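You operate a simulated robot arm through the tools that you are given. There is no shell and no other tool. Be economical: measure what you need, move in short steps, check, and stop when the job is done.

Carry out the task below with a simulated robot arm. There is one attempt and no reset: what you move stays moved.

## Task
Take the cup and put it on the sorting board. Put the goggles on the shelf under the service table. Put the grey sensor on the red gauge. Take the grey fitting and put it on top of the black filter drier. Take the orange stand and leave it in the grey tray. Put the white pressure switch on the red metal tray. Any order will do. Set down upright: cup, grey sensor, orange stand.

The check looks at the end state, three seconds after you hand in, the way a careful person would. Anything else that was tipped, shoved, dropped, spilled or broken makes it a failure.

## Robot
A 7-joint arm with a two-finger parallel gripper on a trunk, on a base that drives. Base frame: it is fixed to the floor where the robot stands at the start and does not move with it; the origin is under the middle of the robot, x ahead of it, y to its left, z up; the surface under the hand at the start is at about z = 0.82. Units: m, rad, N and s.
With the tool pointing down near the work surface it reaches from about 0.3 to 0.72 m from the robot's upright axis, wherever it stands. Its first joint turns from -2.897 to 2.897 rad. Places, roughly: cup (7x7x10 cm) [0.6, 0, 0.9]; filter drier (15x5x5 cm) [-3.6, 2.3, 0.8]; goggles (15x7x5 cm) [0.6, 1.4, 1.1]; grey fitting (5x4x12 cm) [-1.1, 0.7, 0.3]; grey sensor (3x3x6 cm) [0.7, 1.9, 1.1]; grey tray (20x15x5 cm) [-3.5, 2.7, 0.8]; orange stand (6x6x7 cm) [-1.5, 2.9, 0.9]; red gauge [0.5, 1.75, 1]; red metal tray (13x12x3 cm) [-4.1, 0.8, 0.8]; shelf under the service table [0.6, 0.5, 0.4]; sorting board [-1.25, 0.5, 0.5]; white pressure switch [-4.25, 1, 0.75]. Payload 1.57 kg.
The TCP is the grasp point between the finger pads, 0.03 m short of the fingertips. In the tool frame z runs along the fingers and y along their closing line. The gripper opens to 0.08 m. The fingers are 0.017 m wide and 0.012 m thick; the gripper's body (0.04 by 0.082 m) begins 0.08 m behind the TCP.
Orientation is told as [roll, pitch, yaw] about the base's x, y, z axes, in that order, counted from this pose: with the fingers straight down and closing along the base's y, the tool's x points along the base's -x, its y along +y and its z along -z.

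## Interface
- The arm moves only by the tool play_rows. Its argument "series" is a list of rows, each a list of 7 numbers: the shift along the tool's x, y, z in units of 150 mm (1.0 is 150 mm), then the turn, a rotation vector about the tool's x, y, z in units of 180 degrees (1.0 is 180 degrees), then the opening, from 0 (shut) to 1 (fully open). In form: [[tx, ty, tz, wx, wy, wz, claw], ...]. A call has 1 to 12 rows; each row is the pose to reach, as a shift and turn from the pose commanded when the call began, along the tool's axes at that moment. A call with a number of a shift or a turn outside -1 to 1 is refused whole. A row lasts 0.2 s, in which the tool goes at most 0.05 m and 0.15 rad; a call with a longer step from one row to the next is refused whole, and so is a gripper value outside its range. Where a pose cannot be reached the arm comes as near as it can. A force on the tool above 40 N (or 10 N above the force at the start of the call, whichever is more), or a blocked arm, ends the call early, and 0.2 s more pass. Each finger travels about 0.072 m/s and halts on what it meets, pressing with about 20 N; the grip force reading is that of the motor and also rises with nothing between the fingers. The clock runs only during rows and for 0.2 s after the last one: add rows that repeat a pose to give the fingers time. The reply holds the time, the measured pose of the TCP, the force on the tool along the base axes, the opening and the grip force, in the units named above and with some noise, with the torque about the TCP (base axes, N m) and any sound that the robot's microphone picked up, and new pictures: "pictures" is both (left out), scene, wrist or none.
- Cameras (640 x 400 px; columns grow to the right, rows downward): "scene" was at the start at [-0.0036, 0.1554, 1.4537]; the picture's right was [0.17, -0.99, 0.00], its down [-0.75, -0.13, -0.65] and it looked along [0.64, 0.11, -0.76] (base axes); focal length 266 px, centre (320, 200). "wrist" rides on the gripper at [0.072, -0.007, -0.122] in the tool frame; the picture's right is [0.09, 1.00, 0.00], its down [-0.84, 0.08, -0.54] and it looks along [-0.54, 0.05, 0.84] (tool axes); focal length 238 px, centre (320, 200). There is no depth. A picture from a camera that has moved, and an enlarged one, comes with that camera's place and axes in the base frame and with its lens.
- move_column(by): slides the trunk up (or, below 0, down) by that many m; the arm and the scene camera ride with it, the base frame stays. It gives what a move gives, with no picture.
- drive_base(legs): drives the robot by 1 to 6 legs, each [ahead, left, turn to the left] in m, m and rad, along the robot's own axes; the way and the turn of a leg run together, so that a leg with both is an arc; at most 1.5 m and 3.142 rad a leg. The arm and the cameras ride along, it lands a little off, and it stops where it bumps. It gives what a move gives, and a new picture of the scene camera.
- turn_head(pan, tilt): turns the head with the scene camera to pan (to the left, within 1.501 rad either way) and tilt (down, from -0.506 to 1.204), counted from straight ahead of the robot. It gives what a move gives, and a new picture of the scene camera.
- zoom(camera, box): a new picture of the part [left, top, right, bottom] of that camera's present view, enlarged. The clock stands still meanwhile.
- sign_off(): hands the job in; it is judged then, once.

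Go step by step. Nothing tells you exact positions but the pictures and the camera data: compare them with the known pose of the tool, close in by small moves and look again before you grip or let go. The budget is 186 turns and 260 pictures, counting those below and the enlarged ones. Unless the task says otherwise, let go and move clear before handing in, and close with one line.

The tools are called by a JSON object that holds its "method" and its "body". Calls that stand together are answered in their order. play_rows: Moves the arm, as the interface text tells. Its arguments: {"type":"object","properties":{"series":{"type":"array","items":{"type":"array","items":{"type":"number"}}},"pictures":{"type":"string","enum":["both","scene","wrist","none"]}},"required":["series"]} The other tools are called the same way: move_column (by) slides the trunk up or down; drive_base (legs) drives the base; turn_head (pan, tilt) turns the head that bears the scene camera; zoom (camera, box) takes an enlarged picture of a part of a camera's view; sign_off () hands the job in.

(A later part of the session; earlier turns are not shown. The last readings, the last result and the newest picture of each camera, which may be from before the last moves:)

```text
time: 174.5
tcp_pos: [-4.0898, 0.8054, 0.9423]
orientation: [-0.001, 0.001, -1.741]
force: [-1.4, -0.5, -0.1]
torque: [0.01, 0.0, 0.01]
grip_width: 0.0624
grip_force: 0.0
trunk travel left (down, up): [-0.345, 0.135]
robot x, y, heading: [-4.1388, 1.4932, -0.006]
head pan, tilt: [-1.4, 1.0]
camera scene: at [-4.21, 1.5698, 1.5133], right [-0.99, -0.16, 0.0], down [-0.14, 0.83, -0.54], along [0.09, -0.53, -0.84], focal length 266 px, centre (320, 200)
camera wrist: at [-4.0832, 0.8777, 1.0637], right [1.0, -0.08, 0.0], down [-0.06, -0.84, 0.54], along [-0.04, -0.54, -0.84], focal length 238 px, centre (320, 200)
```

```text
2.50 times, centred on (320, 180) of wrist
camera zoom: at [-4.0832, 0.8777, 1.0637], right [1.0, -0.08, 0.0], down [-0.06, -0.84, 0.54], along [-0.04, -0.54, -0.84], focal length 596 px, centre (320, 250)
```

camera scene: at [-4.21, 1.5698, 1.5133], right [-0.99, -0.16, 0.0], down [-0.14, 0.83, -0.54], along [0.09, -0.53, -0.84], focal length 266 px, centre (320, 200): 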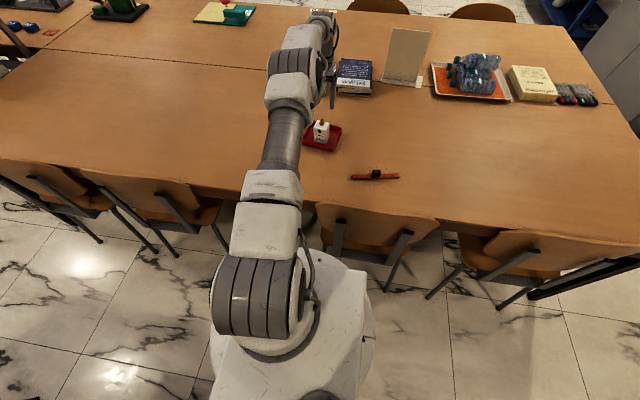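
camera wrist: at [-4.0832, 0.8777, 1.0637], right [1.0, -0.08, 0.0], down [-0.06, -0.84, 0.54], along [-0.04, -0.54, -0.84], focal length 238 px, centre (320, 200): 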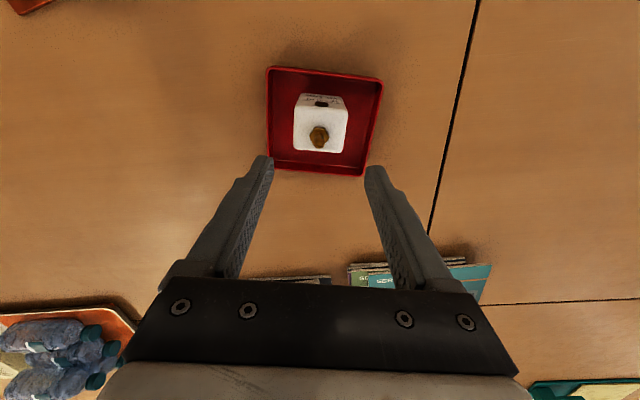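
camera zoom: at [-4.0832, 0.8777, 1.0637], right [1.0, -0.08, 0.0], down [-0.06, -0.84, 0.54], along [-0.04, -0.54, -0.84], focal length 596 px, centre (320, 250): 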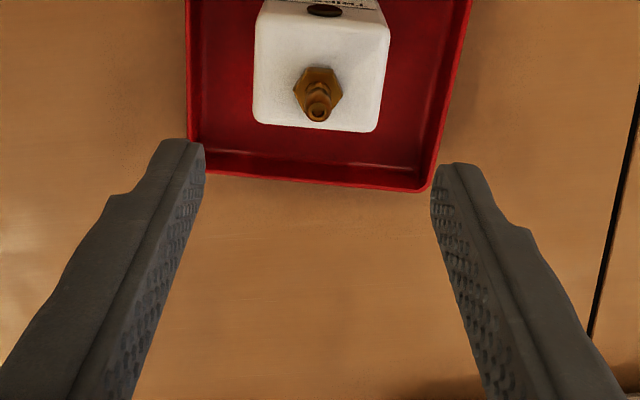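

The switch sits in the red tray. Next I'll retract and swing the arm back to the front, then return east for the orange stand.

{"method": "play_rows", "body": {"series": [[0.25, -0.06, -0.2, 0, 0, 0, 0.8], [0.5, -0.12, -0.4, 0, 0, 0, 0.8], [0.74, -0.18, -0.5, 0, 0, 0, 0.8]], "pictures": "none"}}

{"method": "play_rows", "body": {"series": [[0.25, -0.06, 0, 0, 0, -0.038, 0.8], [0.5, -0.12, 0, 0, 0, -0.076, 0.8], [0.74, -0.18, 0, 0, 0, -0.0764, 0.8]], "pictures": "none"}}

{"method": "play_rows", "body": {"series": [[0.0148, 0.301, 0, 0, 0, -0.03125, 0.8], [0.059, 0.6, 0, 0, 0, -0.0625, 0.8], [0.1325, 0.892, 0, 0, 0, -0.09375, 0.8]], "pictures": "none"}}

{"method": "play_rows", "body": {"series": [[0.0148, 0.301, 0, 0, 0, -0.03125, 0.8], [0.059, 0.6, 0, 0, 0, -0.0625, 0.8], [0.1325, 0.892, 0, 0, 0, -0.09375, 0.8]], "pictures": "none"}}

{"method": "play_rows", "body": {"series": [[0.0148, 0.301, 0, 0, 0, -0.03125, 0.8], [0.059, 0.6, 0, 0, 0, -0.0625, 0.8], [0.1325, 0.892, 0, 0, 0, -0.09375, 0.8]], "pictures": "none"}}

{"method": "play_rows", "body": {"series": [[0.0148, 0.301, 0, 0, 0, -0.03125, 0.8], [0.059, 0.6, 0, 0, 0, -0.0625, 0.8], [0.1325, 0.892, 0, 0, 0, -0.09375, 0.8]], "pictures": "none"}}

{"method": "play_rows", "body": {"series": [[0.0148, 0.301, 0, 0, 0, -0.03125, 0.8], [0.059, 0.6, 0, 0, 0, -0.0625, 0.8], [0.1325, 0.892, 0, 0, 0, -0.09375, 0.8]], "pictures": "none"}}

{"method": "turn_head", "body": {"pan": 0.2, "tilt": 0.6}}

```text
time: 175.3
tcp_pos: [-4.0973, 0.9206, 1.017]
orientation: [-0.001, -0.001, -1.739]
force: [-0.3, 1.1, 0.6]
torque: [-0.01, -0.05, 0.02]
grip_width: 0.064
grip_force: 0.2
trunk travel left (down, up): [-0.345, 0.135]
robot x, y, heading: [-4.1409, 1.4957, -0.009]
head pan, tilt: [-1.4, 1.0]
```

```text
time: 176.1
tcp_pos: [-4.1052, 1.0334, 1.017]
orientation: [0.0, 0.0, -1.499]
force: [1.1, 0.5, -0.8]
torque: [0.04, -0.01, -0.03]
grip_width: 0.0638
grip_force: 0.1
trunk travel left (down, up): [-0.345, 0.135]
robot x, y, heading: [-4.1417, 1.4944, -0.008]
head pan, tilt: [-1.4, 1.0]
```

```text
time: 176.9
tcp_pos: [-3.9712, 1.0626, 1.0162]
orientation: [-0.003, 0.001, -1.207]
force: [0.0, 0.5, -0.1]
torque: [-0.02, 0.0, 0.01]
grip_width: 0.0639
grip_force: 0.0
trunk travel left (down, up): [-0.345, 0.135]
robot x, y, heading: [-4.1419, 1.4965, -0.009]
head pan, tilt: [-1.4, 1.0]
```

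```text
time: 177.7
tcp_pos: [-3.8529, 1.1279, 1.0155]
orientation: [0.0, 0.0, -0.912]
force: [0.7, 0.3, 0.1]
torque: [0.02, -0.03, -0.03]
grip_width: 0.0638
grip_force: 0.0
trunk travel left (down, up): [-0.345, 0.135]
robot x, y, heading: [-4.1423, 1.4955, -0.005]
head pan, tilt: [-1.4, 1.0]
```

```text
time: 178.5
tcp_pos: [-3.7603, 1.2251, 1.0167]
orientation: [-0.002, 0.001, -0.615]
force: [-0.2, -0.7, 0.2]
torque: [-0.02, -0.01, 0.01]
grip_width: 0.0637
grip_force: 0.0
trunk travel left (down, up): [-0.345, 0.135]
robot x, y, heading: [-4.1464, 1.4946, -0.009]
head pan, tilt: [-1.4, 1.0]
```

```text
time: 179.3
tcp_pos: [-3.6988, 1.3483, 1.0142]
orientation: [-0.001, 0.002, -0.322]
force: [-0.2, 0.8, 0.2]
torque: [-0.01, -0.01, 0.01]
grip_width: 0.0639
grip_force: 0.2
trunk travel left (down, up): [-0.345, 0.135]
robot x, y, heading: [-4.1418, 1.4954, -0.009]
head pan, tilt: [-1.4, 1.0]
```

```text
time: 180.1
tcp_pos: [-3.6765, 1.48, 1.0142]
orientation: [0.001, 0.002, -0.028]
force: [0.2, -0.7, 0.4]
torque: [0.03, 0.01, 0.01]
grip_width: 0.0638
grip_force: 0.1
trunk travel left (down, up): [-0.345, 0.135]
robot x, y, heading: [-4.1423, 1.4964, -0.004]
head pan, tilt: [-1.4, 1.0]
```

```text
time: 181.7
tcp_pos: [-3.6763, 1.4814, 1.016]
orientation: [0.0, 0.002, -0.029]
force: [-0.2, -0.4, -0.5]
torque: [-0.03, 0.0, -0.03]
grip_width: 0.0641
grip_force: 0.1
trunk travel left (down, up): [-0.345, 0.135]
robot x, y, heading: [-4.1421, 1.4982, -0.007]
head pan, tilt: [0.201, 0.6]
camera scene: at [-4.1347, 1.6556, 1.5454], right [0.19, -0.98, 0.0], down [-0.55, -0.11, -0.82], along [0.81, 0.16, -0.57], focal length 266 px, centre (320, 200)
```

scene: 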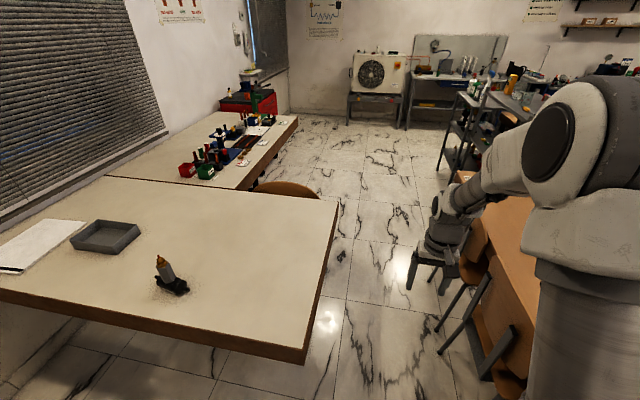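

Path east is clear. Driving back through the corridor to x≈-1.65, then turning to face the bench on the north side.

{"method": "drive_base", "body": {"legs": [[0.3, 0.035, 0.007], [1.2, 0, 0], [1.0, 0, 0], [0, 0.3, 0], [0, 0, 1.57]]}}

{"method": "turn_head", "body": {"pan": 0.0, "tilt": 0.7}}

```text
time: 206.1
tcp_pos: [-1.6351, 2.2983, 1.0156]
orientation: [0.001, 0.001, 1.569]
force: [-0.2, 0.8, -0.8]
torque: [0.01, 0.0, 0.02]
grip_width: 0.0643
grip_force: 0.1
trunk travel left (down, up): [-0.345, 0.135]
robot x, y, heading: [-1.6426, 1.8307, 1.585]
head pan, tilt: [0.201, 0.6]
camera scene: at [-1.7958, 1.8377, 1.5454], right [0.98, 0.22, 0.0], down [0.12, -0.55, -0.83], along [-0.18, 0.81, -0.56], focal length 266 px, centre (320, 200)
```

scene: 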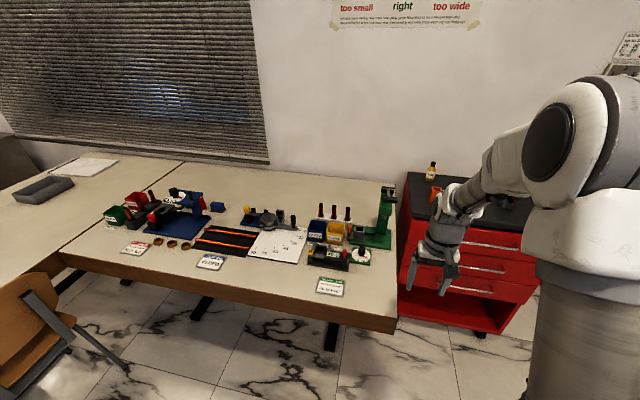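

```text
time: 206.8
tcp_pos: [-1.6353, 2.2974, 1.0157]
orientation: [0.0, 0.002, 1.57]
force: [-0.1, 0.0, -0.1]
torque: [-0.03, -0.02, -0.03]
grip_width: 0.0643
grip_force: 0.1
trunk travel left (down, up): [-0.345, 0.135]
robot x, y, heading: [-1.6364, 1.8287, 1.589]
head pan, tilt: [0.0, 0.7]
camera scene: at [-1.7782, 1.8364, 1.5368], right [1.0, 0.02, 0.0], down [0.01, -0.64, -0.77], along [-0.02, 0.77, -0.64], focal length 266 px, centre (320, 200)
```

scene: 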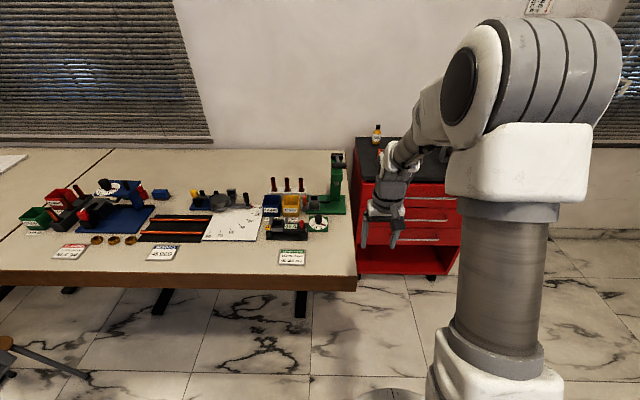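

The orange stand is on top of the red tool cabinet, near (-1.5, 2.9). I'll raise the trunk and drive in front of the cabinet.

{"method": "move_column", "body": {"by": 0.1}}

{"method": "drive_base", "body": {"legs": [[0, -0.19, -0.016], [0.38, 0, 0]]}}

{"method": "turn_head", "body": {"pan": -0.1, "tilt": 0.75}}

{"method": "play_rows", "body": {"series": [[0, 0, 0, 0, 0, 0, 0.9]], "pictures": "wrist"}}

```text
time: 208.1
tcp_pos: [-1.6352, 2.2978, 1.1149]
orientation: [0.0, 0.001, 1.57]
force: [-0.2, 0.0, 0.0]
torque: [-0.01, -0.01, 0.0]
grip_width: 0.0641
grip_force: 0.0
trunk travel left (down, up): [-0.445, 0.035]
robot x, y, heading: [-1.6383, 1.8339, 1.59]
head pan, tilt: [0.0, 0.7]
```

```text
time: 212.8
tcp_pos: [-1.4343, 2.6782, 1.1167]
orientation: [-0.001, 0.002, 1.541]
force: [-0.7, -0.3, 0.5]
torque: [-0.06, -0.02, 0.03]
grip_width: 0.064
grip_force: 0.0
trunk travel left (down, up): [-0.445, 0.035]
robot x, y, heading: [-1.4477, 2.2078, 1.564]
head pan, tilt: [0.0, 0.7]
camera scene: at [-1.5892, 2.2194, 1.6367], right [1.0, -0.01, 0.0], down [0.0, -0.64, -0.76], along [0.0, 0.76, -0.64], focal length 266 px, centre (320, 200)
```

scene: 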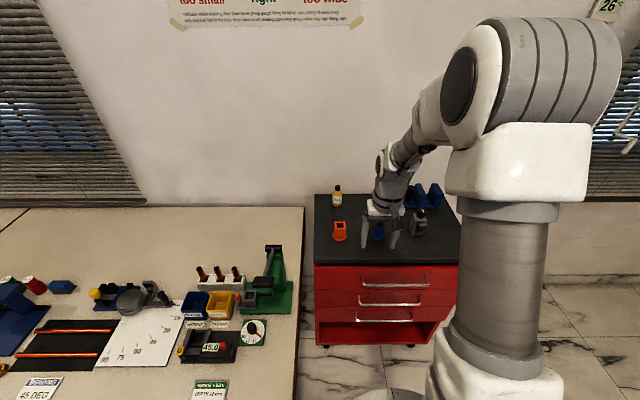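

```text
time: 213.4
tcp_pos: [-1.4345, 2.6772, 1.1165]
orientation: [0.0, 0.001, 1.545]
force: [0.1, -0.4, 0.5]
torque: [0.01, 0.02, 0.01]
grip_width: 0.064
grip_force: 0.1
trunk travel left (down, up): [-0.445, 0.035]
robot x, y, heading: [-1.4525, 2.2104, 1.567]
head pan, tilt: [-0.099, 0.75]
camera scene: at [-1.5811, 2.2167, 1.6325], right [0.99, -0.1, 0.0], down [-0.07, -0.68, -0.73], along [0.08, 0.73, -0.68], focal length 266 px, centre (320, 200)
```

scene: 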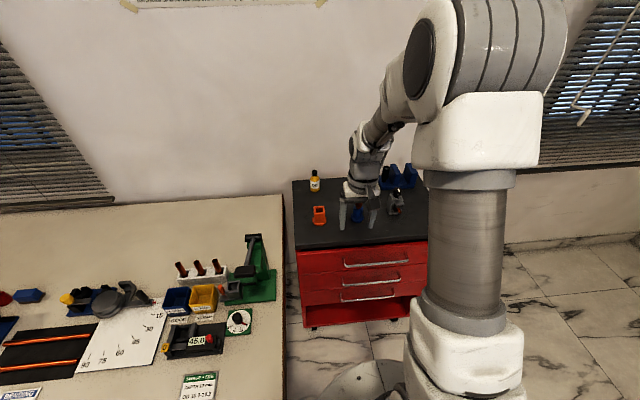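

```text
time: 213.8
tcp_pos: [-1.4349, 2.6765, 1.1152]
orientation: [0.0, 0.001, 1.542]
force: [-1.2, 0.8, -0.2]
torque: [0.0, -0.01, 0.01]
grip_width: 0.0719
grip_force: 0.1
trunk travel left (down, up): [-0.445, 0.035]
robot x, y, heading: [-1.4471, 2.2107, 1.567]
head pan, tilt: [-0.099, 0.75]
camera wrist: at [-1.4297, 2.605, 1.2374], right [-1.0, -0.06, 0.0], down [-0.05, 0.84, 0.54], along [-0.04, 0.54, -0.84], focal length 238 px, centre (320, 200)
```

wrist: 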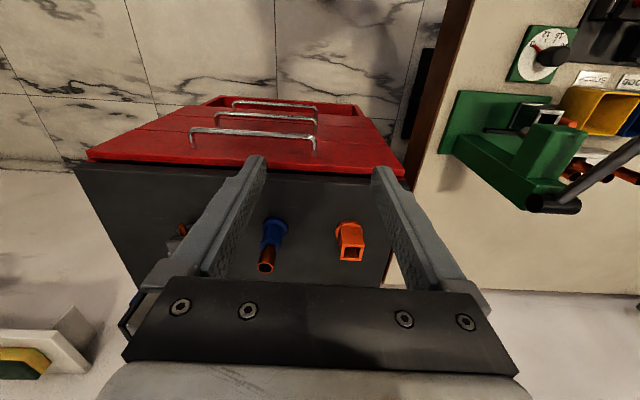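

{"method": "zoom", "body": {"camera": "wrist", "box": [240, 190, 400, 290]}}

{"method": "zoom", "body": {"camera": "scene", "box": [280, 160, 430, 260]}}

```text
4.00 times, centred on (320, 240) of wrist
camera zoom: at [-1.4297, 2.605, 1.2374], right [-1.0, -0.06, 0.0], down [-0.05, 0.84, 0.54], along [-0.04, 0.54, -0.84], focal length 953 px, centre (320, 40)
```

zoom: 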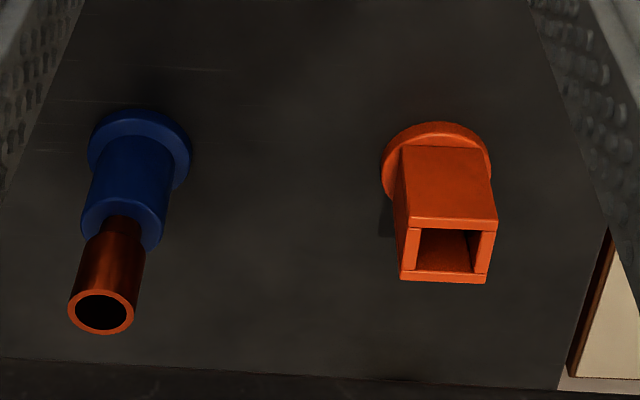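

```text
4.00 times, centred on (355, 210) of scene
camera zoom: at [-1.581, 2.2167, 1.6325], right [0.99, -0.1, 0.0], down [-0.07, -0.68, -0.73], along [0.08, 0.73, -0.68], focal length 1065 px, centre (180, 160)
```

zoom: 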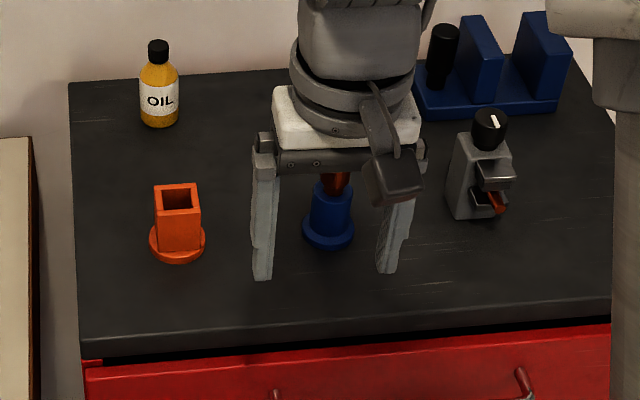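

The orange stand has a round foot and a square socket (≈4 cm), centred at (-1.508, 2.911), top at z≈0.938. I'll drive 10 cm closer and move above it.

{"method": "drive_base", "body": {"legs": [[0.1, 0, 0]]}}

{"method": "play_rows", "body": {"series": [[-0.2, 0.12, 0.1, 0, 0, -0.01, 1], [-0.4, 0.24, 0.2, 0, 0, -0.02, 1], [-0.6, 0.36, 0.3, 0, 0, -0.03, 1], [-0.75, 0.46, 0.45, 0, 0, -0.037, 1], [-0.88, 0.513, 0.55, 0, 0, -0.037, 1], [-0.88, 0.513, 0.55, 0, 0, -0.037, 1]]}}

{"method": "zoom", "body": {"camera": "wrist", "box": [220, 60, 420, 260]}}

```text
time: 215.2
tcp_pos: [-1.4338, 2.7766, 1.1145]
orientation: [0.001, 0.002, 1.543]
force: [-0.1, 0.5, 0.2]
torque: [-0.01, 0.01, 0.0]
grip_width: 0.072
grip_force: 0.2
trunk travel left (down, up): [-0.445, 0.035]
robot x, y, heading: [-1.4506, 2.3097, 1.567]
head pan, tilt: [-0.099, 0.75]
camera scene: at [-1.5805, 2.3174, 1.6325], right [0.99, -0.11, 0.0], down [-0.07, -0.68, -0.73], along [0.08, 0.73, -0.68], focal length 266 px, centre (320, 200)
```

scene: 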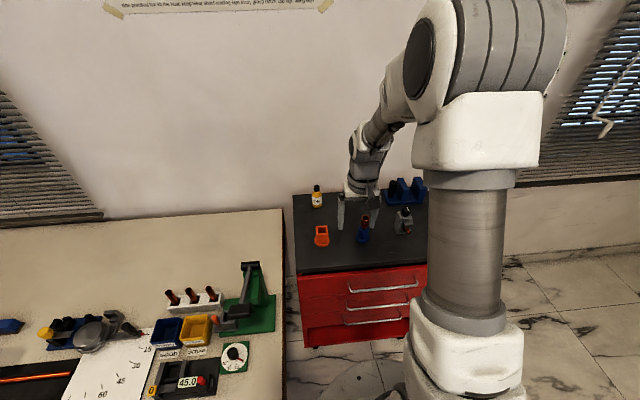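

```text
time: 216.6
tcp_pos: [-1.5085, 2.9114, 1.0325]
orientation: [0.0, 0.002, 1.658]
force: [-0.8, -0.6, 1.1]
torque: [-0.05, 0.0, -0.02]
grip_width: 0.0798
grip_force: 0.0
trunk travel left (down, up): [-0.445, 0.035]
robot x, y, heading: [-1.4509, 2.3121, 1.566]
head pan, tilt: [-0.099, 0.75]
camera scene: at [-1.5805, 2.3171, 1.6325], right [0.99, -0.1, 0.0], down [-0.07, -0.68, -0.73], along [0.08, 0.73, -0.68], focal length 266 px, centre (320, 200)
camera wrist: at [-1.4948, 2.8412, 1.1542], right [-0.98, -0.18, 0.0], down [-0.15, 0.83, 0.54], along [-0.1, 0.53, -0.84], focal length 238 px, centre (320, 200)
```

scene: 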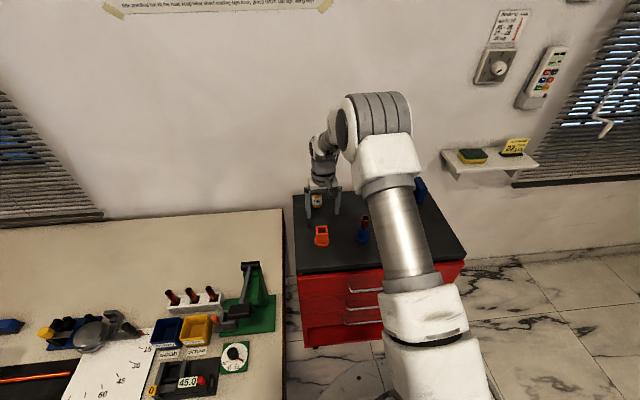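
wrist: 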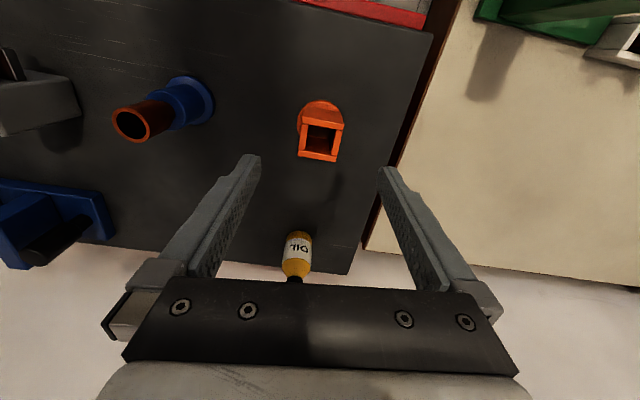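

```text
2.00 times, centred on (320, 160) of wrist
camera zoom: at [-1.4948, 2.8412, 1.1542], right [-0.98, -0.18, 0.0], down [-0.15, 0.83, 0.54], along [-0.1, 0.53, -0.84], focal length 477 px, centre (320, 280)
```

zoom: 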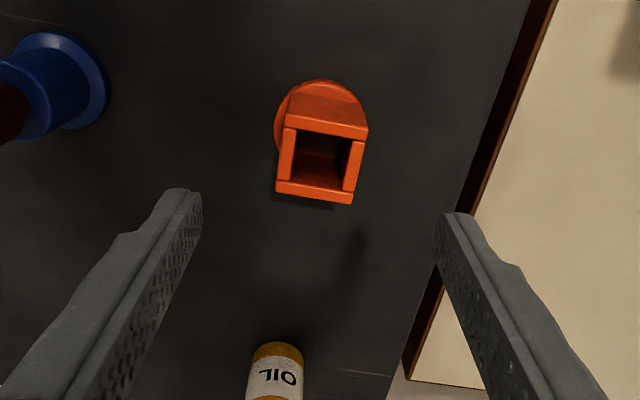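

Well centred. Descending and gripping the square socket.

{"method": "play_rows", "body": {"series": [[-0.01, 0, 0.2, 0, 0, 0, 1], [-0.01, 0, 0.4, 0, 0, 0, 1], [-0.01, 0, 0.6, 0, 0, 0, 1], [-0.01, 0, 0.7, 0, 0, 0, 1], [-0.01, 0, 0.76, 0, 0, 0, 1], [-0.01, 0, 0.76, 0, 0, 0, 1]], "pictures": "wrist"}}

```text
time: 218.0
tcp_pos: [-1.5083, 2.9128, 0.9185]
orientation: [0.0, 0.001, 1.66]
force: [0.0, -0.9, 0.3]
torque: [0.02, -0.01, 0.05]
grip_width: 0.0802
grip_force: 0.0
trunk travel left (down, up): [-0.445, 0.035]
robot x, y, heading: [-1.4474, 2.3126, 1.564]
head pan, tilt: [-0.099, 0.75]
camera wrist: at [-1.4944, 2.8413, 1.0404], right [-0.98, -0.18, 0.0], down [-0.15, 0.83, 0.54], along [-0.1, 0.53, -0.84], focal length 238 px, centre (320, 200)
```

wrist: 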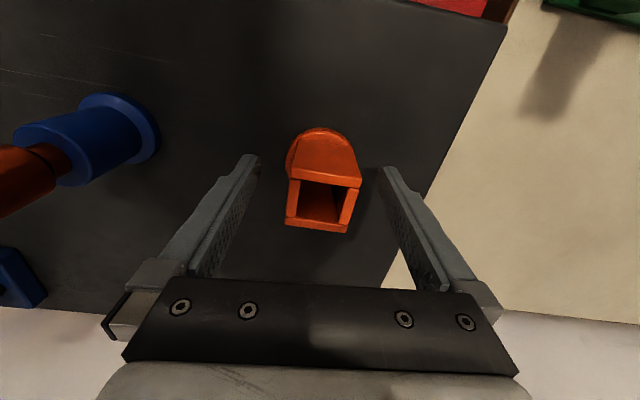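

{"method": "play_rows", "body": {"series": [[0, 0, 0, 0, 0, 0, 0.8], [0, 0, 0, 0, 0, 0, 0.6], [0, 0, 0, 0, 0, 0, 0.4], [0, 0, 0, 0, 0, 0, 0.3], [0, 0, 0, 0, 0, 0, 0.3], [0, 0, 0, 0, 0, 0, 0.3]], "pictures": "none"}}

{"method": "play_rows", "body": {"series": [[0, 0, -0.1, 0, 0, 0, 0.3], [0, 0, -0.3, 0, 0, 0, 0.3], [0, 0, -0.5, 0, 0, 0, 0.3], [0.2, 0, -0.75, 0, 0, 0, 0.3], [0.45, 0, -0.9, 0, 0, 0, 0.3], [0.7, 0, -1, 0, 0, 0, 0.3], [0.9, 0, -1, 0, 0, 0, 0.3]]}}

```text
time: 219.4
tcp_pos: [-1.5087, 2.9117, 0.9177]
orientation: [0.001, 0.004, 1.66]
force: [-0.2, -0.1, 0.4]
torque: [0.03, 0.0, 0.01]
grip_width: 0.0409
grip_force: 20.7
trunk travel left (down, up): [-0.445, 0.035]
robot x, y, heading: [-1.4476, 2.3123, 1.558]
head pan, tilt: [-0.099, 0.75]
```

```text
time: 221.0
tcp_pos: [-1.4949, 2.7772, 1.0701]
orientation: [0.0, 0.002, 1.659]
force: [0.2, 0.7, -0.3]
torque: [-0.02, -0.05, 0.01]
grip_width: 0.0407
grip_force: 19.8
trunk travel left (down, up): [-0.445, 0.035]
robot x, y, heading: [-1.4484, 2.312, 1.565]
head pan, tilt: [-0.099, 0.75]
camera scene: at [-1.5804, 2.3168, 1.6325], right [0.99, -0.1, 0.0], down [-0.07, -0.68, -0.73], along [0.08, 0.73, -0.68], focal length 266 px, centre (320, 200)
camera wrist: at [-1.4813, 2.7071, 1.1921], right [-0.98, -0.18, 0.0], down [-0.15, 0.83, 0.54], along [-0.1, 0.53, -0.84], focal length 238 px, centre (320, 200)
```

scene: 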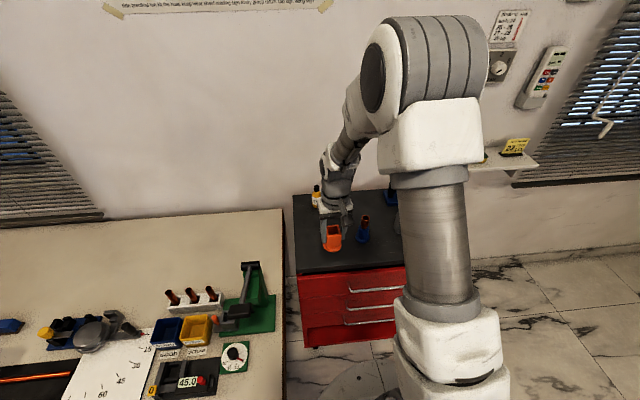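
wrist: 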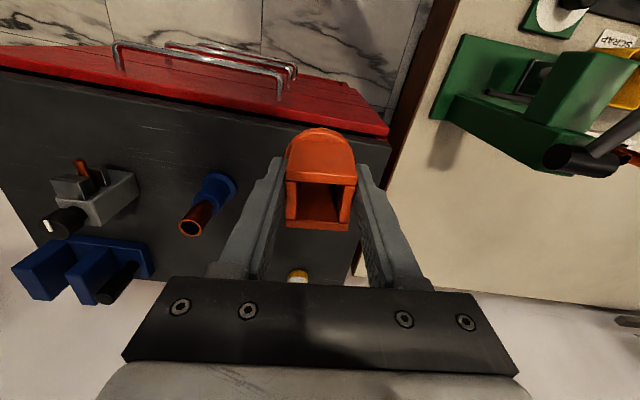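

Stand held (41 mm). I'll back off, turn to heading 0, and reverse through the corridor so I end up facing the grey tray from the west.

{"method": "drive_base", "body": {"legs": [[-0.78, 0, 0], [0, 0, -1.565]]}}

{"method": "turn_head", "body": {"pan": 0.3, "tilt": 0.6}}

```text
time: 231.6
tcp_pos: [-0.9866, 1.5794, 1.0703]
orientation: [0.0, 0.002, 0.095]
force: [0.7, 0.5, -1.2]
torque: [0.0, 0.0, 0.02]
grip_width: 0.0408
grip_force: 20.2
trunk travel left (down, up): [-0.445, 0.035]
robot x, y, heading: [-1.4558, 1.5285, 0.003]
head pan, tilt: [-0.099, 0.75]
camera scene: at [-1.451, 1.6649, 1.6325], right [-0.1, -1.0, 0.0], down [-0.68, 0.07, -0.73], along [0.73, -0.07, -0.68], focal length 266 px, centre (320, 200)
```

scene: 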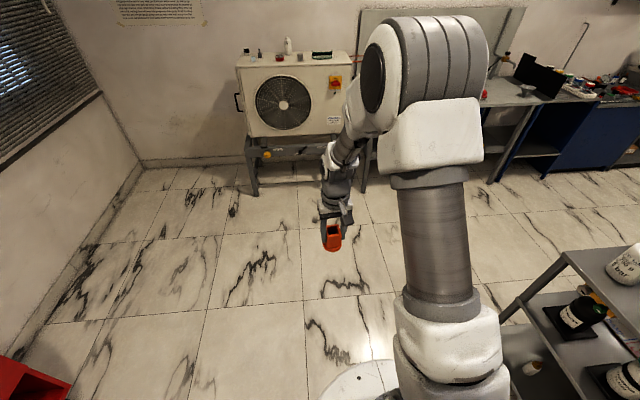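

```text
time: 232.5
tcp_pos: [-0.9863, 1.5809, 1.0695]
orientation: [0.0, 0.003, 0.096]
force: [0.2, -0.4, -1.5]
torque: [-0.02, 0.01, -0.05]
grip_width: 0.0408
grip_force: 20.1
trunk travel left (down, up): [-0.445, 0.035]
robot x, y, heading: [-1.4488, 1.5311, -0.003]
head pan, tilt: [0.3, 0.6]
camera scene: at [-1.4491, 1.6992, 1.6454], right [0.3, -0.95, 0.0], down [-0.54, -0.17, -0.82], along [0.79, 0.24, -0.57], focal length 266 px, centre (320, 200)
```

scene: 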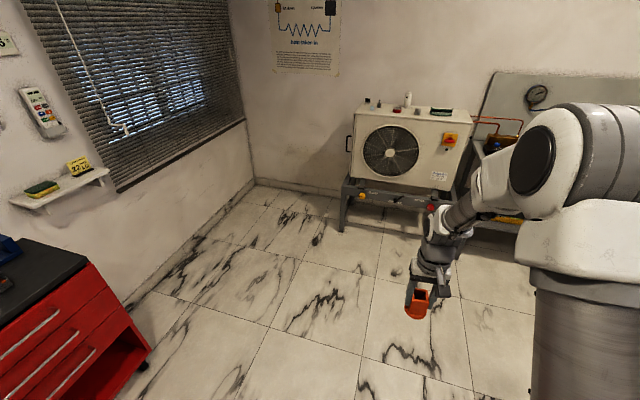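

Reversing west along y≈1.53, then going north behind the table.

{"method": "drive_base", "body": {"legs": [[-1.4, 0, 0], [-1.38, 0, 0], [0, 0.5, 0]]}}

{"method": "drive_base", "body": {"legs": [[0.26, 0, 0], [0, 0.35, 0]]}}

{"method": "turn_head", "body": {"pan": 0.35, "tilt": 0.85}}

```text
time: 254.6
tcp_pos: [-3.7809, 2.0898, 1.0701]
orientation: [-0.001, 0.001, 0.079]
force: [-0.4, 0.2, -1.5]
torque: [0.01, 0.02, -0.01]
grip_width: 0.0409
grip_force: 20.0
trunk travel left (down, up): [-0.445, 0.035]
robot x, y, heading: [-4.2478, 2.048, -0.014]
head pan, tilt: [0.3, 0.6]
camera scene: at [-4.2415, 2.2172, 1.6454], right [0.28, -0.96, 0.0], down [-0.54, -0.16, -0.83], along [0.79, 0.23, -0.56], focal length 266 px, centre (320, 200)
```

scene: 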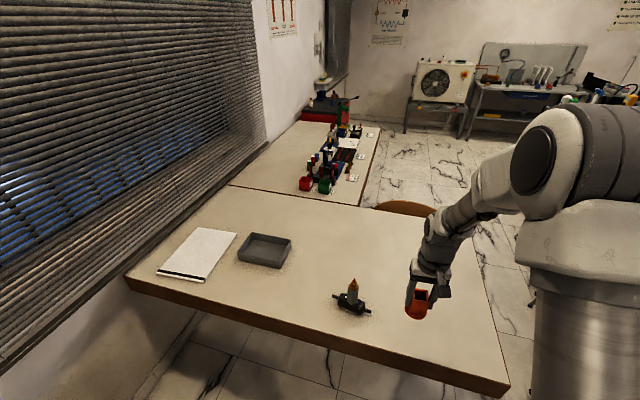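

```text
time: 259.6
tcp_pos: [-3.5119, 2.434, 1.0693]
orientation: [-0.001, 0.003, 0.081]
force: [-0.4, 0.3, -0.9]
torque: [-0.03, 0.03, 0.01]
grip_width: 0.041
grip_force: 20.5
trunk travel left (down, up): [-0.445, 0.035]
robot x, y, heading: [-3.9801, 2.3909, -0.016]
head pan, tilt: [0.3, 0.6]
camera scene: at [-3.9726, 2.5606, 1.6454], right [0.28, -0.96, 0.0], down [-0.54, -0.16, -0.83], along [0.79, 0.23, -0.56], focal length 266 px, centre (320, 200)
```

scene: 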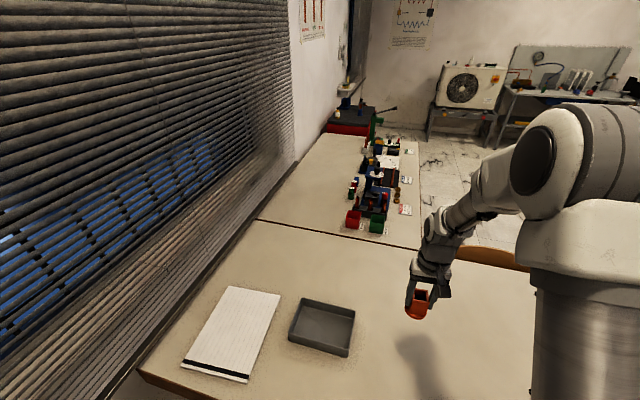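

```text
time: 260.4
tcp_pos: [-3.5119, 2.4337, 1.0704]
orientation: [0.0, 0.001, 0.078]
force: [0.0, 0.3, -0.9]
torque: [-0.01, 0.04, 0.03]
grip_width: 0.041
grip_force: 20.0
trunk travel left (down, up): [-0.445, 0.035]
robot x, y, heading: [-3.9816, 2.3949, -0.015]
head pan, tilt: [0.351, 0.85]
camera scene: at [-3.9836, 2.5613, 1.6245], right [0.33, -0.94, 0.0], down [-0.71, -0.25, -0.66], along [0.62, 0.22, -0.75], focal length 266 px, centre (320, 200)
```

scene: 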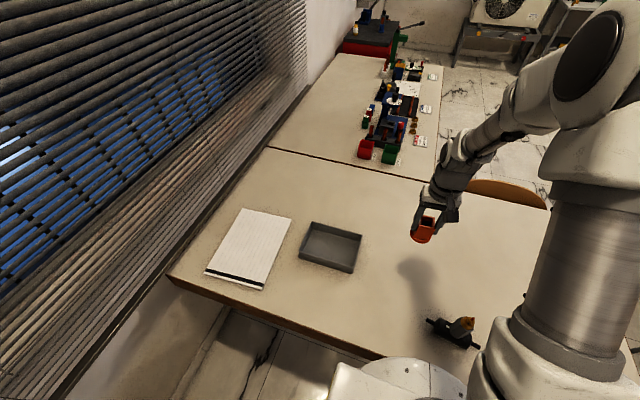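

The fitting is still standing fine. The grey tray's centre is (-3.503, 2.692); I'll move the stand left over it.

{"method": "play_rows", "body": {"series": [[-0.03, 0.25, 0, 0, 0, 0, 0.3], [-0.06, 0.5, 0, 0, 0, 0, 0.3], [-0.09, 0.75, 0, 0, 0, 0, 0.3], [-0.1, 0.9, 0, 0, 0, 0, 0.3]], "pictures": "none"}}

{"method": "play_rows", "body": {"series": [[-0.03, 0.25, 0.1, 0, 0, 0, 0.3], [-0.06, 0.5, 0.25, 0, 0, 0, 0.3], [-0.09, 0.75, 0.45, 0, 0, 0, 0.3], [-0.1, 0.81, 0.7, 0, 0, 0, 0.3], [-0.1, 0.81, 0.9, 0, 0, 0, 0.3], [-0.1, 0.81, 0.9, 0, 0, 0, 0.3]]}}

{"method": "zoom", "body": {"camera": "scene", "box": [280, 180, 440, 300]}}

```text
time: 261.4
tcp_pos: [-3.5081, 2.5699, 1.0694]
orientation: [0.001, 0.003, 0.078]
force: [0.4, -0.3, -1.0]
torque: [0.01, 0.03, 0.0]
grip_width: 0.0408
grip_force: 19.5
trunk travel left (down, up): [-0.445, 0.035]
robot x, y, heading: [-3.9813, 2.3937, -0.015]
head pan, tilt: [0.351, 0.85]
```

```text
time: 262.8
tcp_pos: [-3.5032, 2.6923, 0.9347]
orientation: [0.0, 0.003, 0.079]
force: [0.2, 0.5, -1.1]
torque: [-0.01, -0.02, 0.0]
grip_width: 0.0409
grip_force: 19.9
trunk travel left (down, up): [-0.445, 0.035]
robot x, y, heading: [-3.9779, 2.3919, -0.015]
head pan, tilt: [0.351, 0.85]
camera scene: at [-3.9836, 2.5614, 1.6245], right [0.33, -0.94, 0.0], down [-0.71, -0.25, -0.66], along [0.62, 0.22, -0.75], focal length 266 px, centre (320, 200)
camera wrist: at [-3.574, 2.6809, 1.0571], right [-0.17, 0.99, 0.0], down [0.83, 0.14, 0.54], along [0.53, 0.09, -0.84], focal length 238 px, centre (320, 200)
```

scene: 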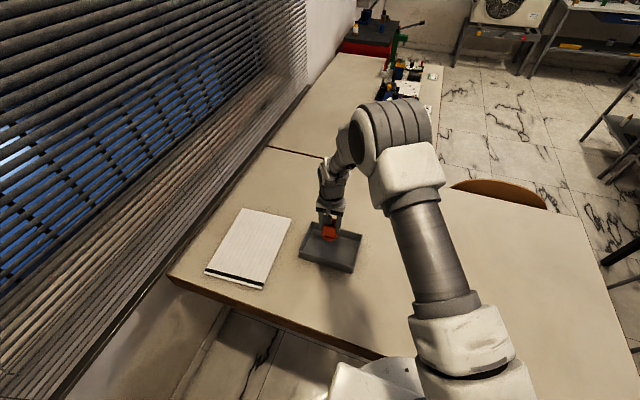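
wrist: 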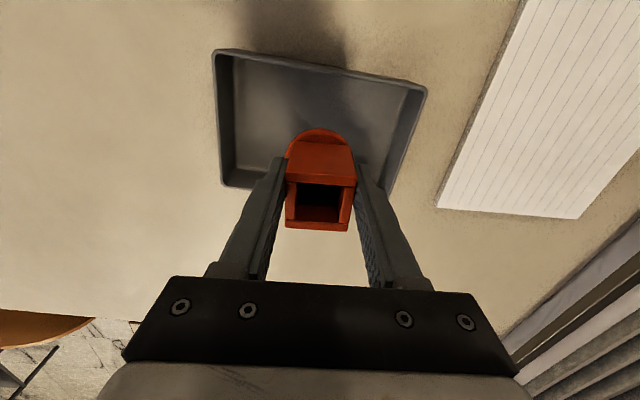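

```text
3.33 times, centred on (360, 240) of scene
camera zoom: at [-3.9836, 2.5614, 1.6245], right [0.33, -0.94, 0.0], down [-0.71, -0.25, -0.66], along [0.62, 0.22, -0.75], focal length 887 px, centre (187, 67)
```

zoom: 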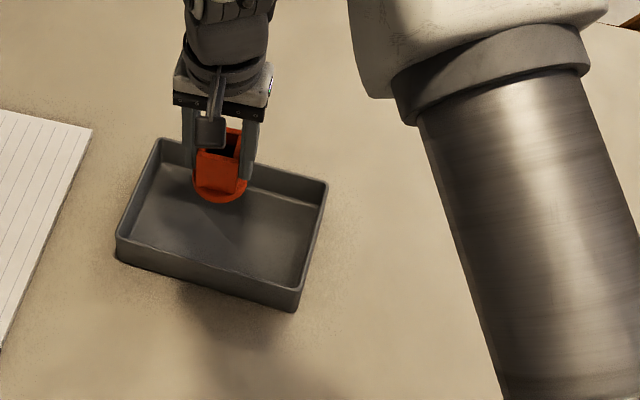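

Over the tray's middle. Lowering to just above the tray floor.

{"method": "play_rows", "body": {"series": [[-0.05, 0, 0.2, 0, 0, 0, 0.3], [-0.05, 0, 0.4, 0, 0, 0, 0.3], [-0.05, 0, 0.55, 0, 0, 0, 0.3], [-0.05, 0, 0.65, 0, 0, 0, 0.3], [-0.05, 0, 0.69, 0, 0, 0, 0.3], [-0.05, 0, 0.69, 0, 0, 0, 0.3]], "pictures": "wrist"}}

{"method": "play_rows", "body": {"series": [[0, 0, 0.015, 0, 0, 0, 0.3], [0, 0, 0.03, 0, 0, 0, 0.3], [0, 0, 0.04, 0, 0, 0, 0.3], [0, 0, 0.04, 0, 0, 0, 0.3]], "pictures": "none"}}

```text
time: 264.2
tcp_pos: [-3.4946, 2.6929, 0.8311]
orientation: [0.0, 0.0, 0.078]
force: [1.4, -0.7, -0.5]
torque: [-0.03, 0.01, -0.03]
grip_width: 0.041
grip_force: 20.1
trunk travel left (down, up): [-0.445, 0.035]
robot x, y, heading: [-3.9762, 2.3892, -0.012]
head pan, tilt: [0.351, 0.85]
camera wrist: at [-3.5657, 2.6803, 0.9536], right [-0.17, 0.99, 0.0], down [0.83, 0.14, 0.54], along [0.53, 0.09, -0.84], focal length 238 px, centre (320, 200)
```

wrist: 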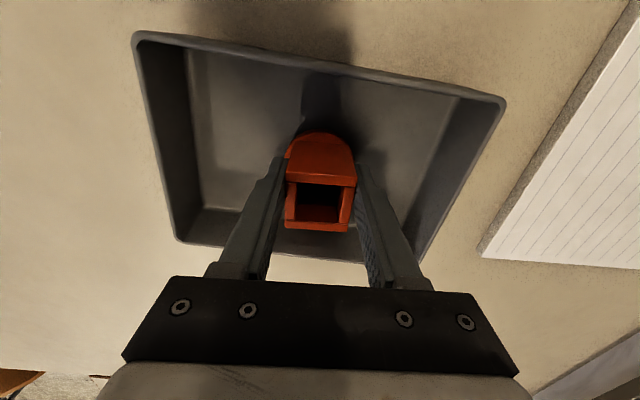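

```text
time: 265.2
tcp_pos: [-3.4949, 2.6925, 0.8256]
orientation: [0.001, -0.002, 0.081]
force: [-1.8, -1.4, 13.5]
torque: [-0.14, -0.01, -0.04]
grip_width: 0.04
grip_force: 20.0
trunk travel left (down, up): [-0.445, 0.035]
robot x, y, heading: [-3.9822, 2.3931, -0.015]
head pan, tilt: [0.351, 0.85]
```

Contact with the tray floor (13 N). Easing off, opening, and rising.

{"method": "play_rows", "body": {"series": [[0, 0, -0.012, 0, 0, 0, 0.35], [0, 0, -0.012, 0, 0, 0, 0.55], [0, 0, -0.012, 0, 0, 0, 0.8], [0, 0, -0.012, 0, 0, 0, 0.9], [0, 0, -0.012, 0, 0, 0, 0.9], [0, 0, -0.1, 0, 0, 0, 0.9], [0, 0, -0.3, 0, 0, 0, 0.9], [0, 0, -0.55, 0, 0, 0, 0.9], [0, 0, -0.8, 0, 0, 0, 0.9], [0, 0, -1, 0, 0, 0, 0.9]], "pictures": "wrist"}}

{"method": "play_rows", "body": {"series": [[0, -0.1, -0.2, 0, 0, 0, 0.9], [0.05, -0.3, -0.4, 0, 0, 0, 0.9], [0.1, -0.55, -0.5, 0, 0, 0, 0.9], [0.1, -0.8, -0.6, 0, 0, 0, 0.9], [0.2, -1.0, -0.7, 0, 0, 0, 0.9]], "pictures": "scene"}}

```text
time: 267.4
tcp_pos: [-3.4955, 2.6931, 0.9758]
orientation: [0.001, 0.0, 0.081]
force: [0.9, 0.3, -0.2]
torque: [0.0, -0.02, 0.01]
grip_width: 0.0723
grip_force: 0.0
trunk travel left (down, up): [-0.445, 0.035]
robot x, y, heading: [-3.9792, 2.3944, -0.015]
head pan, tilt: [0.351, 0.85]
camera wrist: at [-3.5662, 2.6806, 1.0974], right [-0.17, 0.99, 0.0], down [0.83, 0.14, 0.54], along [0.53, 0.09, -0.84], focal length 238 px, centre (320, 200)
```

wrist: 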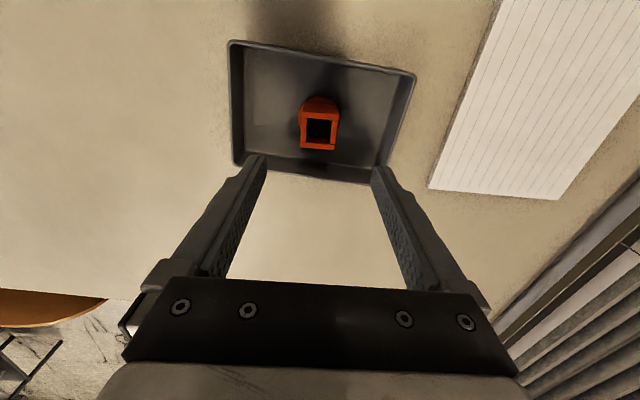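

```text
time: 268.6
tcp_pos: [-3.5137, 2.5397, 1.0808]
orientation: [0.0, 0.001, 0.08]
force: [-0.1, -0.8, -1.2]
torque: [-0.03, 0.0, 0.02]
grip_width: 0.072
grip_force: 0.0
trunk travel left (down, up): [-0.445, 0.035]
robot x, y, heading: [-3.9826, 2.3885, -0.014]
head pan, tilt: [0.351, 0.85]
camera scene: at [-3.9839, 2.5611, 1.6245], right [0.33, -0.94, 0.0], down [-0.71, -0.25, -0.66], along [0.62, 0.22, -0.75], focal length 266 px, centre (320, 200)
```

scene: 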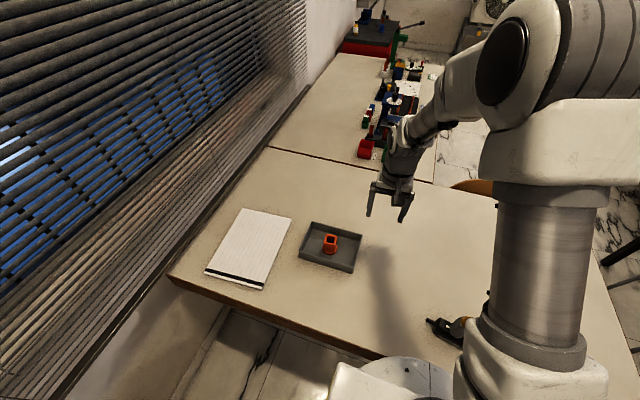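

The stand is upright in the grey tray. Now back east to the condensing unit for the goggles and sensor.

{"method": "drive_base", "body": {"legs": [[0, -0.86, 0.015], [1.4, 0, 0], [1.4, 0, 0], [0.6, 0.1, 0]]}}

{"method": "turn_head", "body": {"pan": 0.1, "tilt": 0.5}}

```text
time: 297.3
tcp_pos: [-0.1209, 1.8144, 1.0797]
orientation: [0.0, 0.003, 0.101]
force: [-0.1, 0.4, -0.2]
torque: [0.01, 0.0, 0.0]
grip_width: 0.0717
grip_force: 0.1
trunk travel left (down, up): [-0.445, 0.035]
robot x, y, heading: [-0.5836, 1.6539, 0.008]
head pan, tilt: [0.351, 0.85]
camera scene: at [-0.5908, 1.8237, 1.6245], right [0.35, -0.94, 0.0], down [-0.7, -0.26, -0.66], along [0.62, 0.23, -0.75], focal length 266 px, centre (320, 200)
```

scene: 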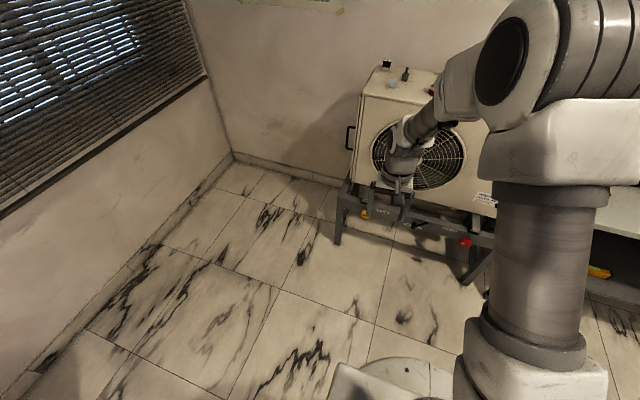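

```text
time: 298.1
tcp_pos: [-0.1203, 1.8135, 1.0808]
orientation: [0.001, 0.002, 0.101]
force: [-0.7, -1.0, 0.3]
torque: [0.0, 0.02, -0.02]
grip_width: 0.0721
grip_force: 0.1
trunk travel left (down, up): [-0.445, 0.035]
robot x, y, heading: [-0.5838, 1.6556, 0.008]
head pan, tilt: [0.099, 0.499]
camera scene: at [-0.5737, 1.806, 1.6544], right [0.11, -0.99, 0.0], down [-0.48, -0.05, -0.88], along [0.87, 0.09, -0.48], focal length 266 px, centre (320, 200)
```

scene: 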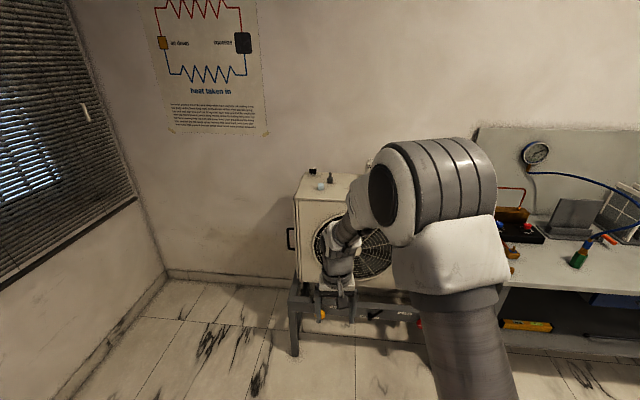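

I need to see the unit's top. I'll raise the arm and zoom in.

{"method": "move_column", "body": {"by": 0.03}}

{"method": "play_rows", "body": {"series": [[0, -0.2, -0.2, 0, 0, 0, 0.9], [0, -0.4, -0.4, 0, 0, 0, 0.9], [0, -0.6, -0.6, 0, 0, 0, 0.9], [0, -0.8, -0.8, 0, 0, 0, 0.9], [0, -1.0, -1.0, 0, 0, 0, 0.9]], "pictures": "scene"}}

{"method": "zoom", "body": {"camera": "scene", "box": [280, 130, 480, 270]}}

```text
time: 298.9
tcp_pos: [-0.1199, 1.8132, 1.111]
orientation: [0.0, 0.002, 0.101]
force: [-0.1, -0.2, -0.4]
torque: [0.02, -0.04, -0.01]
grip_width: 0.0721
grip_force: 0.0
trunk travel left (down, up): [-0.475, 0.005]
robot x, y, heading: [-0.5816, 1.6519, 0.01]
head pan, tilt: [0.099, 0.499]
```

```text
time: 300.1
tcp_pos: [-0.1057, 1.664, 1.2624]
orientation: [-0.001, 0.0, 0.101]
force: [0.3, -0.6, -0.4]
torque: [0.02, 0.03, -0.02]
grip_width: 0.0721
grip_force: 0.0
trunk travel left (down, up): [-0.475, 0.005]
robot x, y, heading: [-0.5841, 1.6594, 0.009]
head pan, tilt: [0.099, 0.499]
camera scene: at [-0.5738, 1.8057, 1.6845], right [0.11, -0.99, 0.0], down [-0.48, -0.05, -0.88], along [0.87, 0.09, -0.48], focal length 266 px, centre (320, 200)
```

scene: 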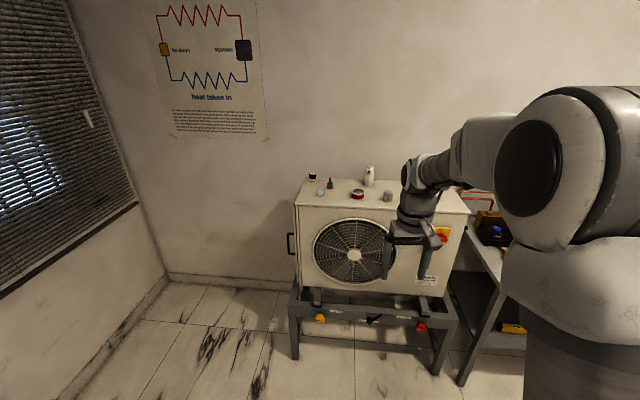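

```text
2.86 times, centred on (380, 200) of scene
camera zoom: at [-0.5738, 1.8057, 1.6845], right [0.11, -0.99, 0.0], down [-0.48, -0.05, -0.88], along [0.87, 0.09, -0.48], focal length 761 px, centre (149, 200)
```

zoom: 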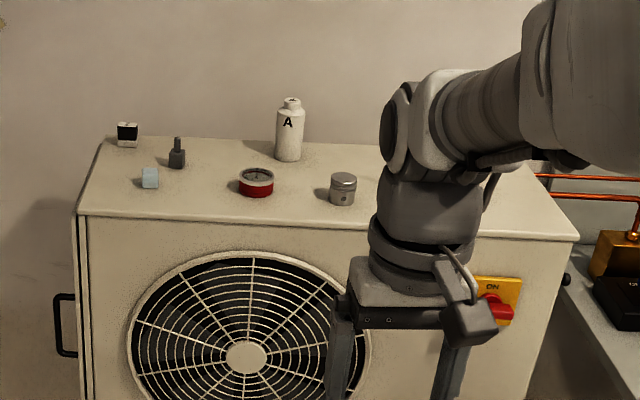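

On top of the unit I see the grey sensor (dark grey with a pin, ≈(0.7, 1.89)), the red gauge (≈(0.67, 1.74)), a white bottle, a grey canister and a blue cube. I'll drive up to it.

{"method": "drive_base", "body": {"legs": [[0.6, 0.1, 0]]}}

{"method": "turn_head", "body": {"pan": -0.1, "tilt": 0.7}}

{"method": "play_rows", "body": {"series": [[0, 0, 0, 0, 0, 0, 0.9]], "pictures": "wrist"}}

```text
time: 304.4
tcp_pos: [0.4899, 1.7671, 1.2606]
orientation: [-0.001, 0.003, 0.1]
force: [-0.3, -0.1, 0.0]
torque: [0.0, 0.02, -0.03]
grip_width: 0.0721
grip_force: 0.0
trunk travel left (down, up): [-0.475, 0.005]
robot x, y, heading: [0.0057, 1.7608, 0.011]
head pan, tilt: [0.099, 0.499]
camera scene: at [0.0205, 1.9094, 1.6845], right [0.11, -0.99, 0.0], down [-0.48, -0.05, -0.88], along [0.87, 0.09, -0.48], focal length 266 px, centre (320, 200)
```

scene: 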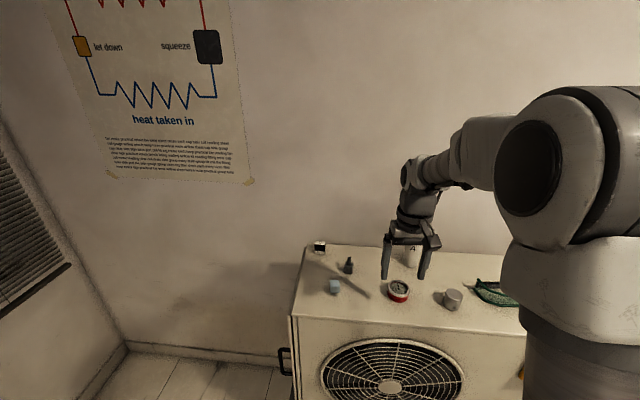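

```text
time: 305.2
tcp_pos: [0.4901, 1.7676, 1.2618]
orientation: [-0.001, 0.003, 0.101]
force: [0.8, 0.9, -0.1]
torque: [0.0, -0.01, 0.0]
grip_width: 0.072
grip_force: 0.1
trunk travel left (down, up): [-0.475, 0.005]
robot x, y, heading: [0.0116, 1.7552, 0.005]
head pan, tilt: [-0.099, 0.7]
camera scene: at [0.0144, 1.8919, 1.6668], right [-0.09, -1.0, 0.0], down [-0.64, 0.06, -0.77], along [0.76, -0.07, -0.64], focal length 266 px, centre (320, 200)
```

scene: 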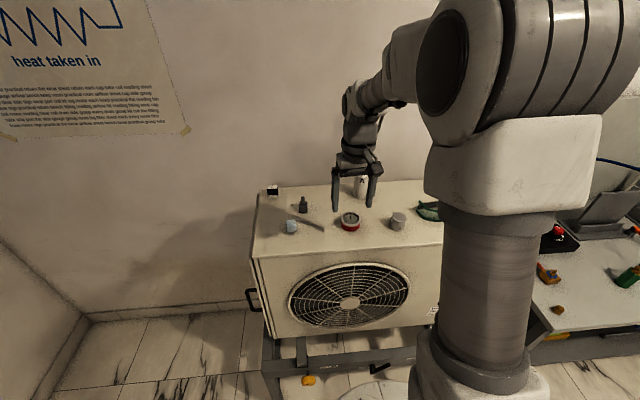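

```text
time: 305.6
tcp_pos: [0.4899, 1.7678, 1.2605]
orientation: [0.0, 0.002, 0.102]
force: [-0.2, -0.3, 0.1]
torque: [0.01, 0.03, -0.01]
grip_width: 0.0721
grip_force: 0.0
trunk travel left (down, up): [-0.475, 0.005]
robot x, y, heading: [0.0101, 1.7598, 0.012]
head pan, tilt: [-0.099, 0.7]
camera wrist: at [0.4189, 1.7538, 1.3836], right [-0.19, 0.98, 0.0], down [0.83, 0.16, 0.54], along [0.53, 0.1, -0.84], focal length 238 px, centre (320, 200)
```

wrist: 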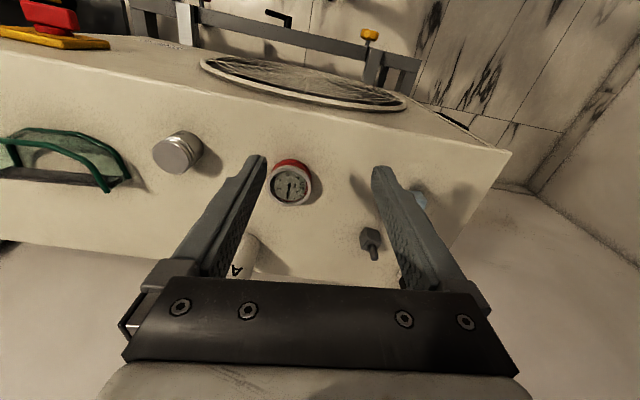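

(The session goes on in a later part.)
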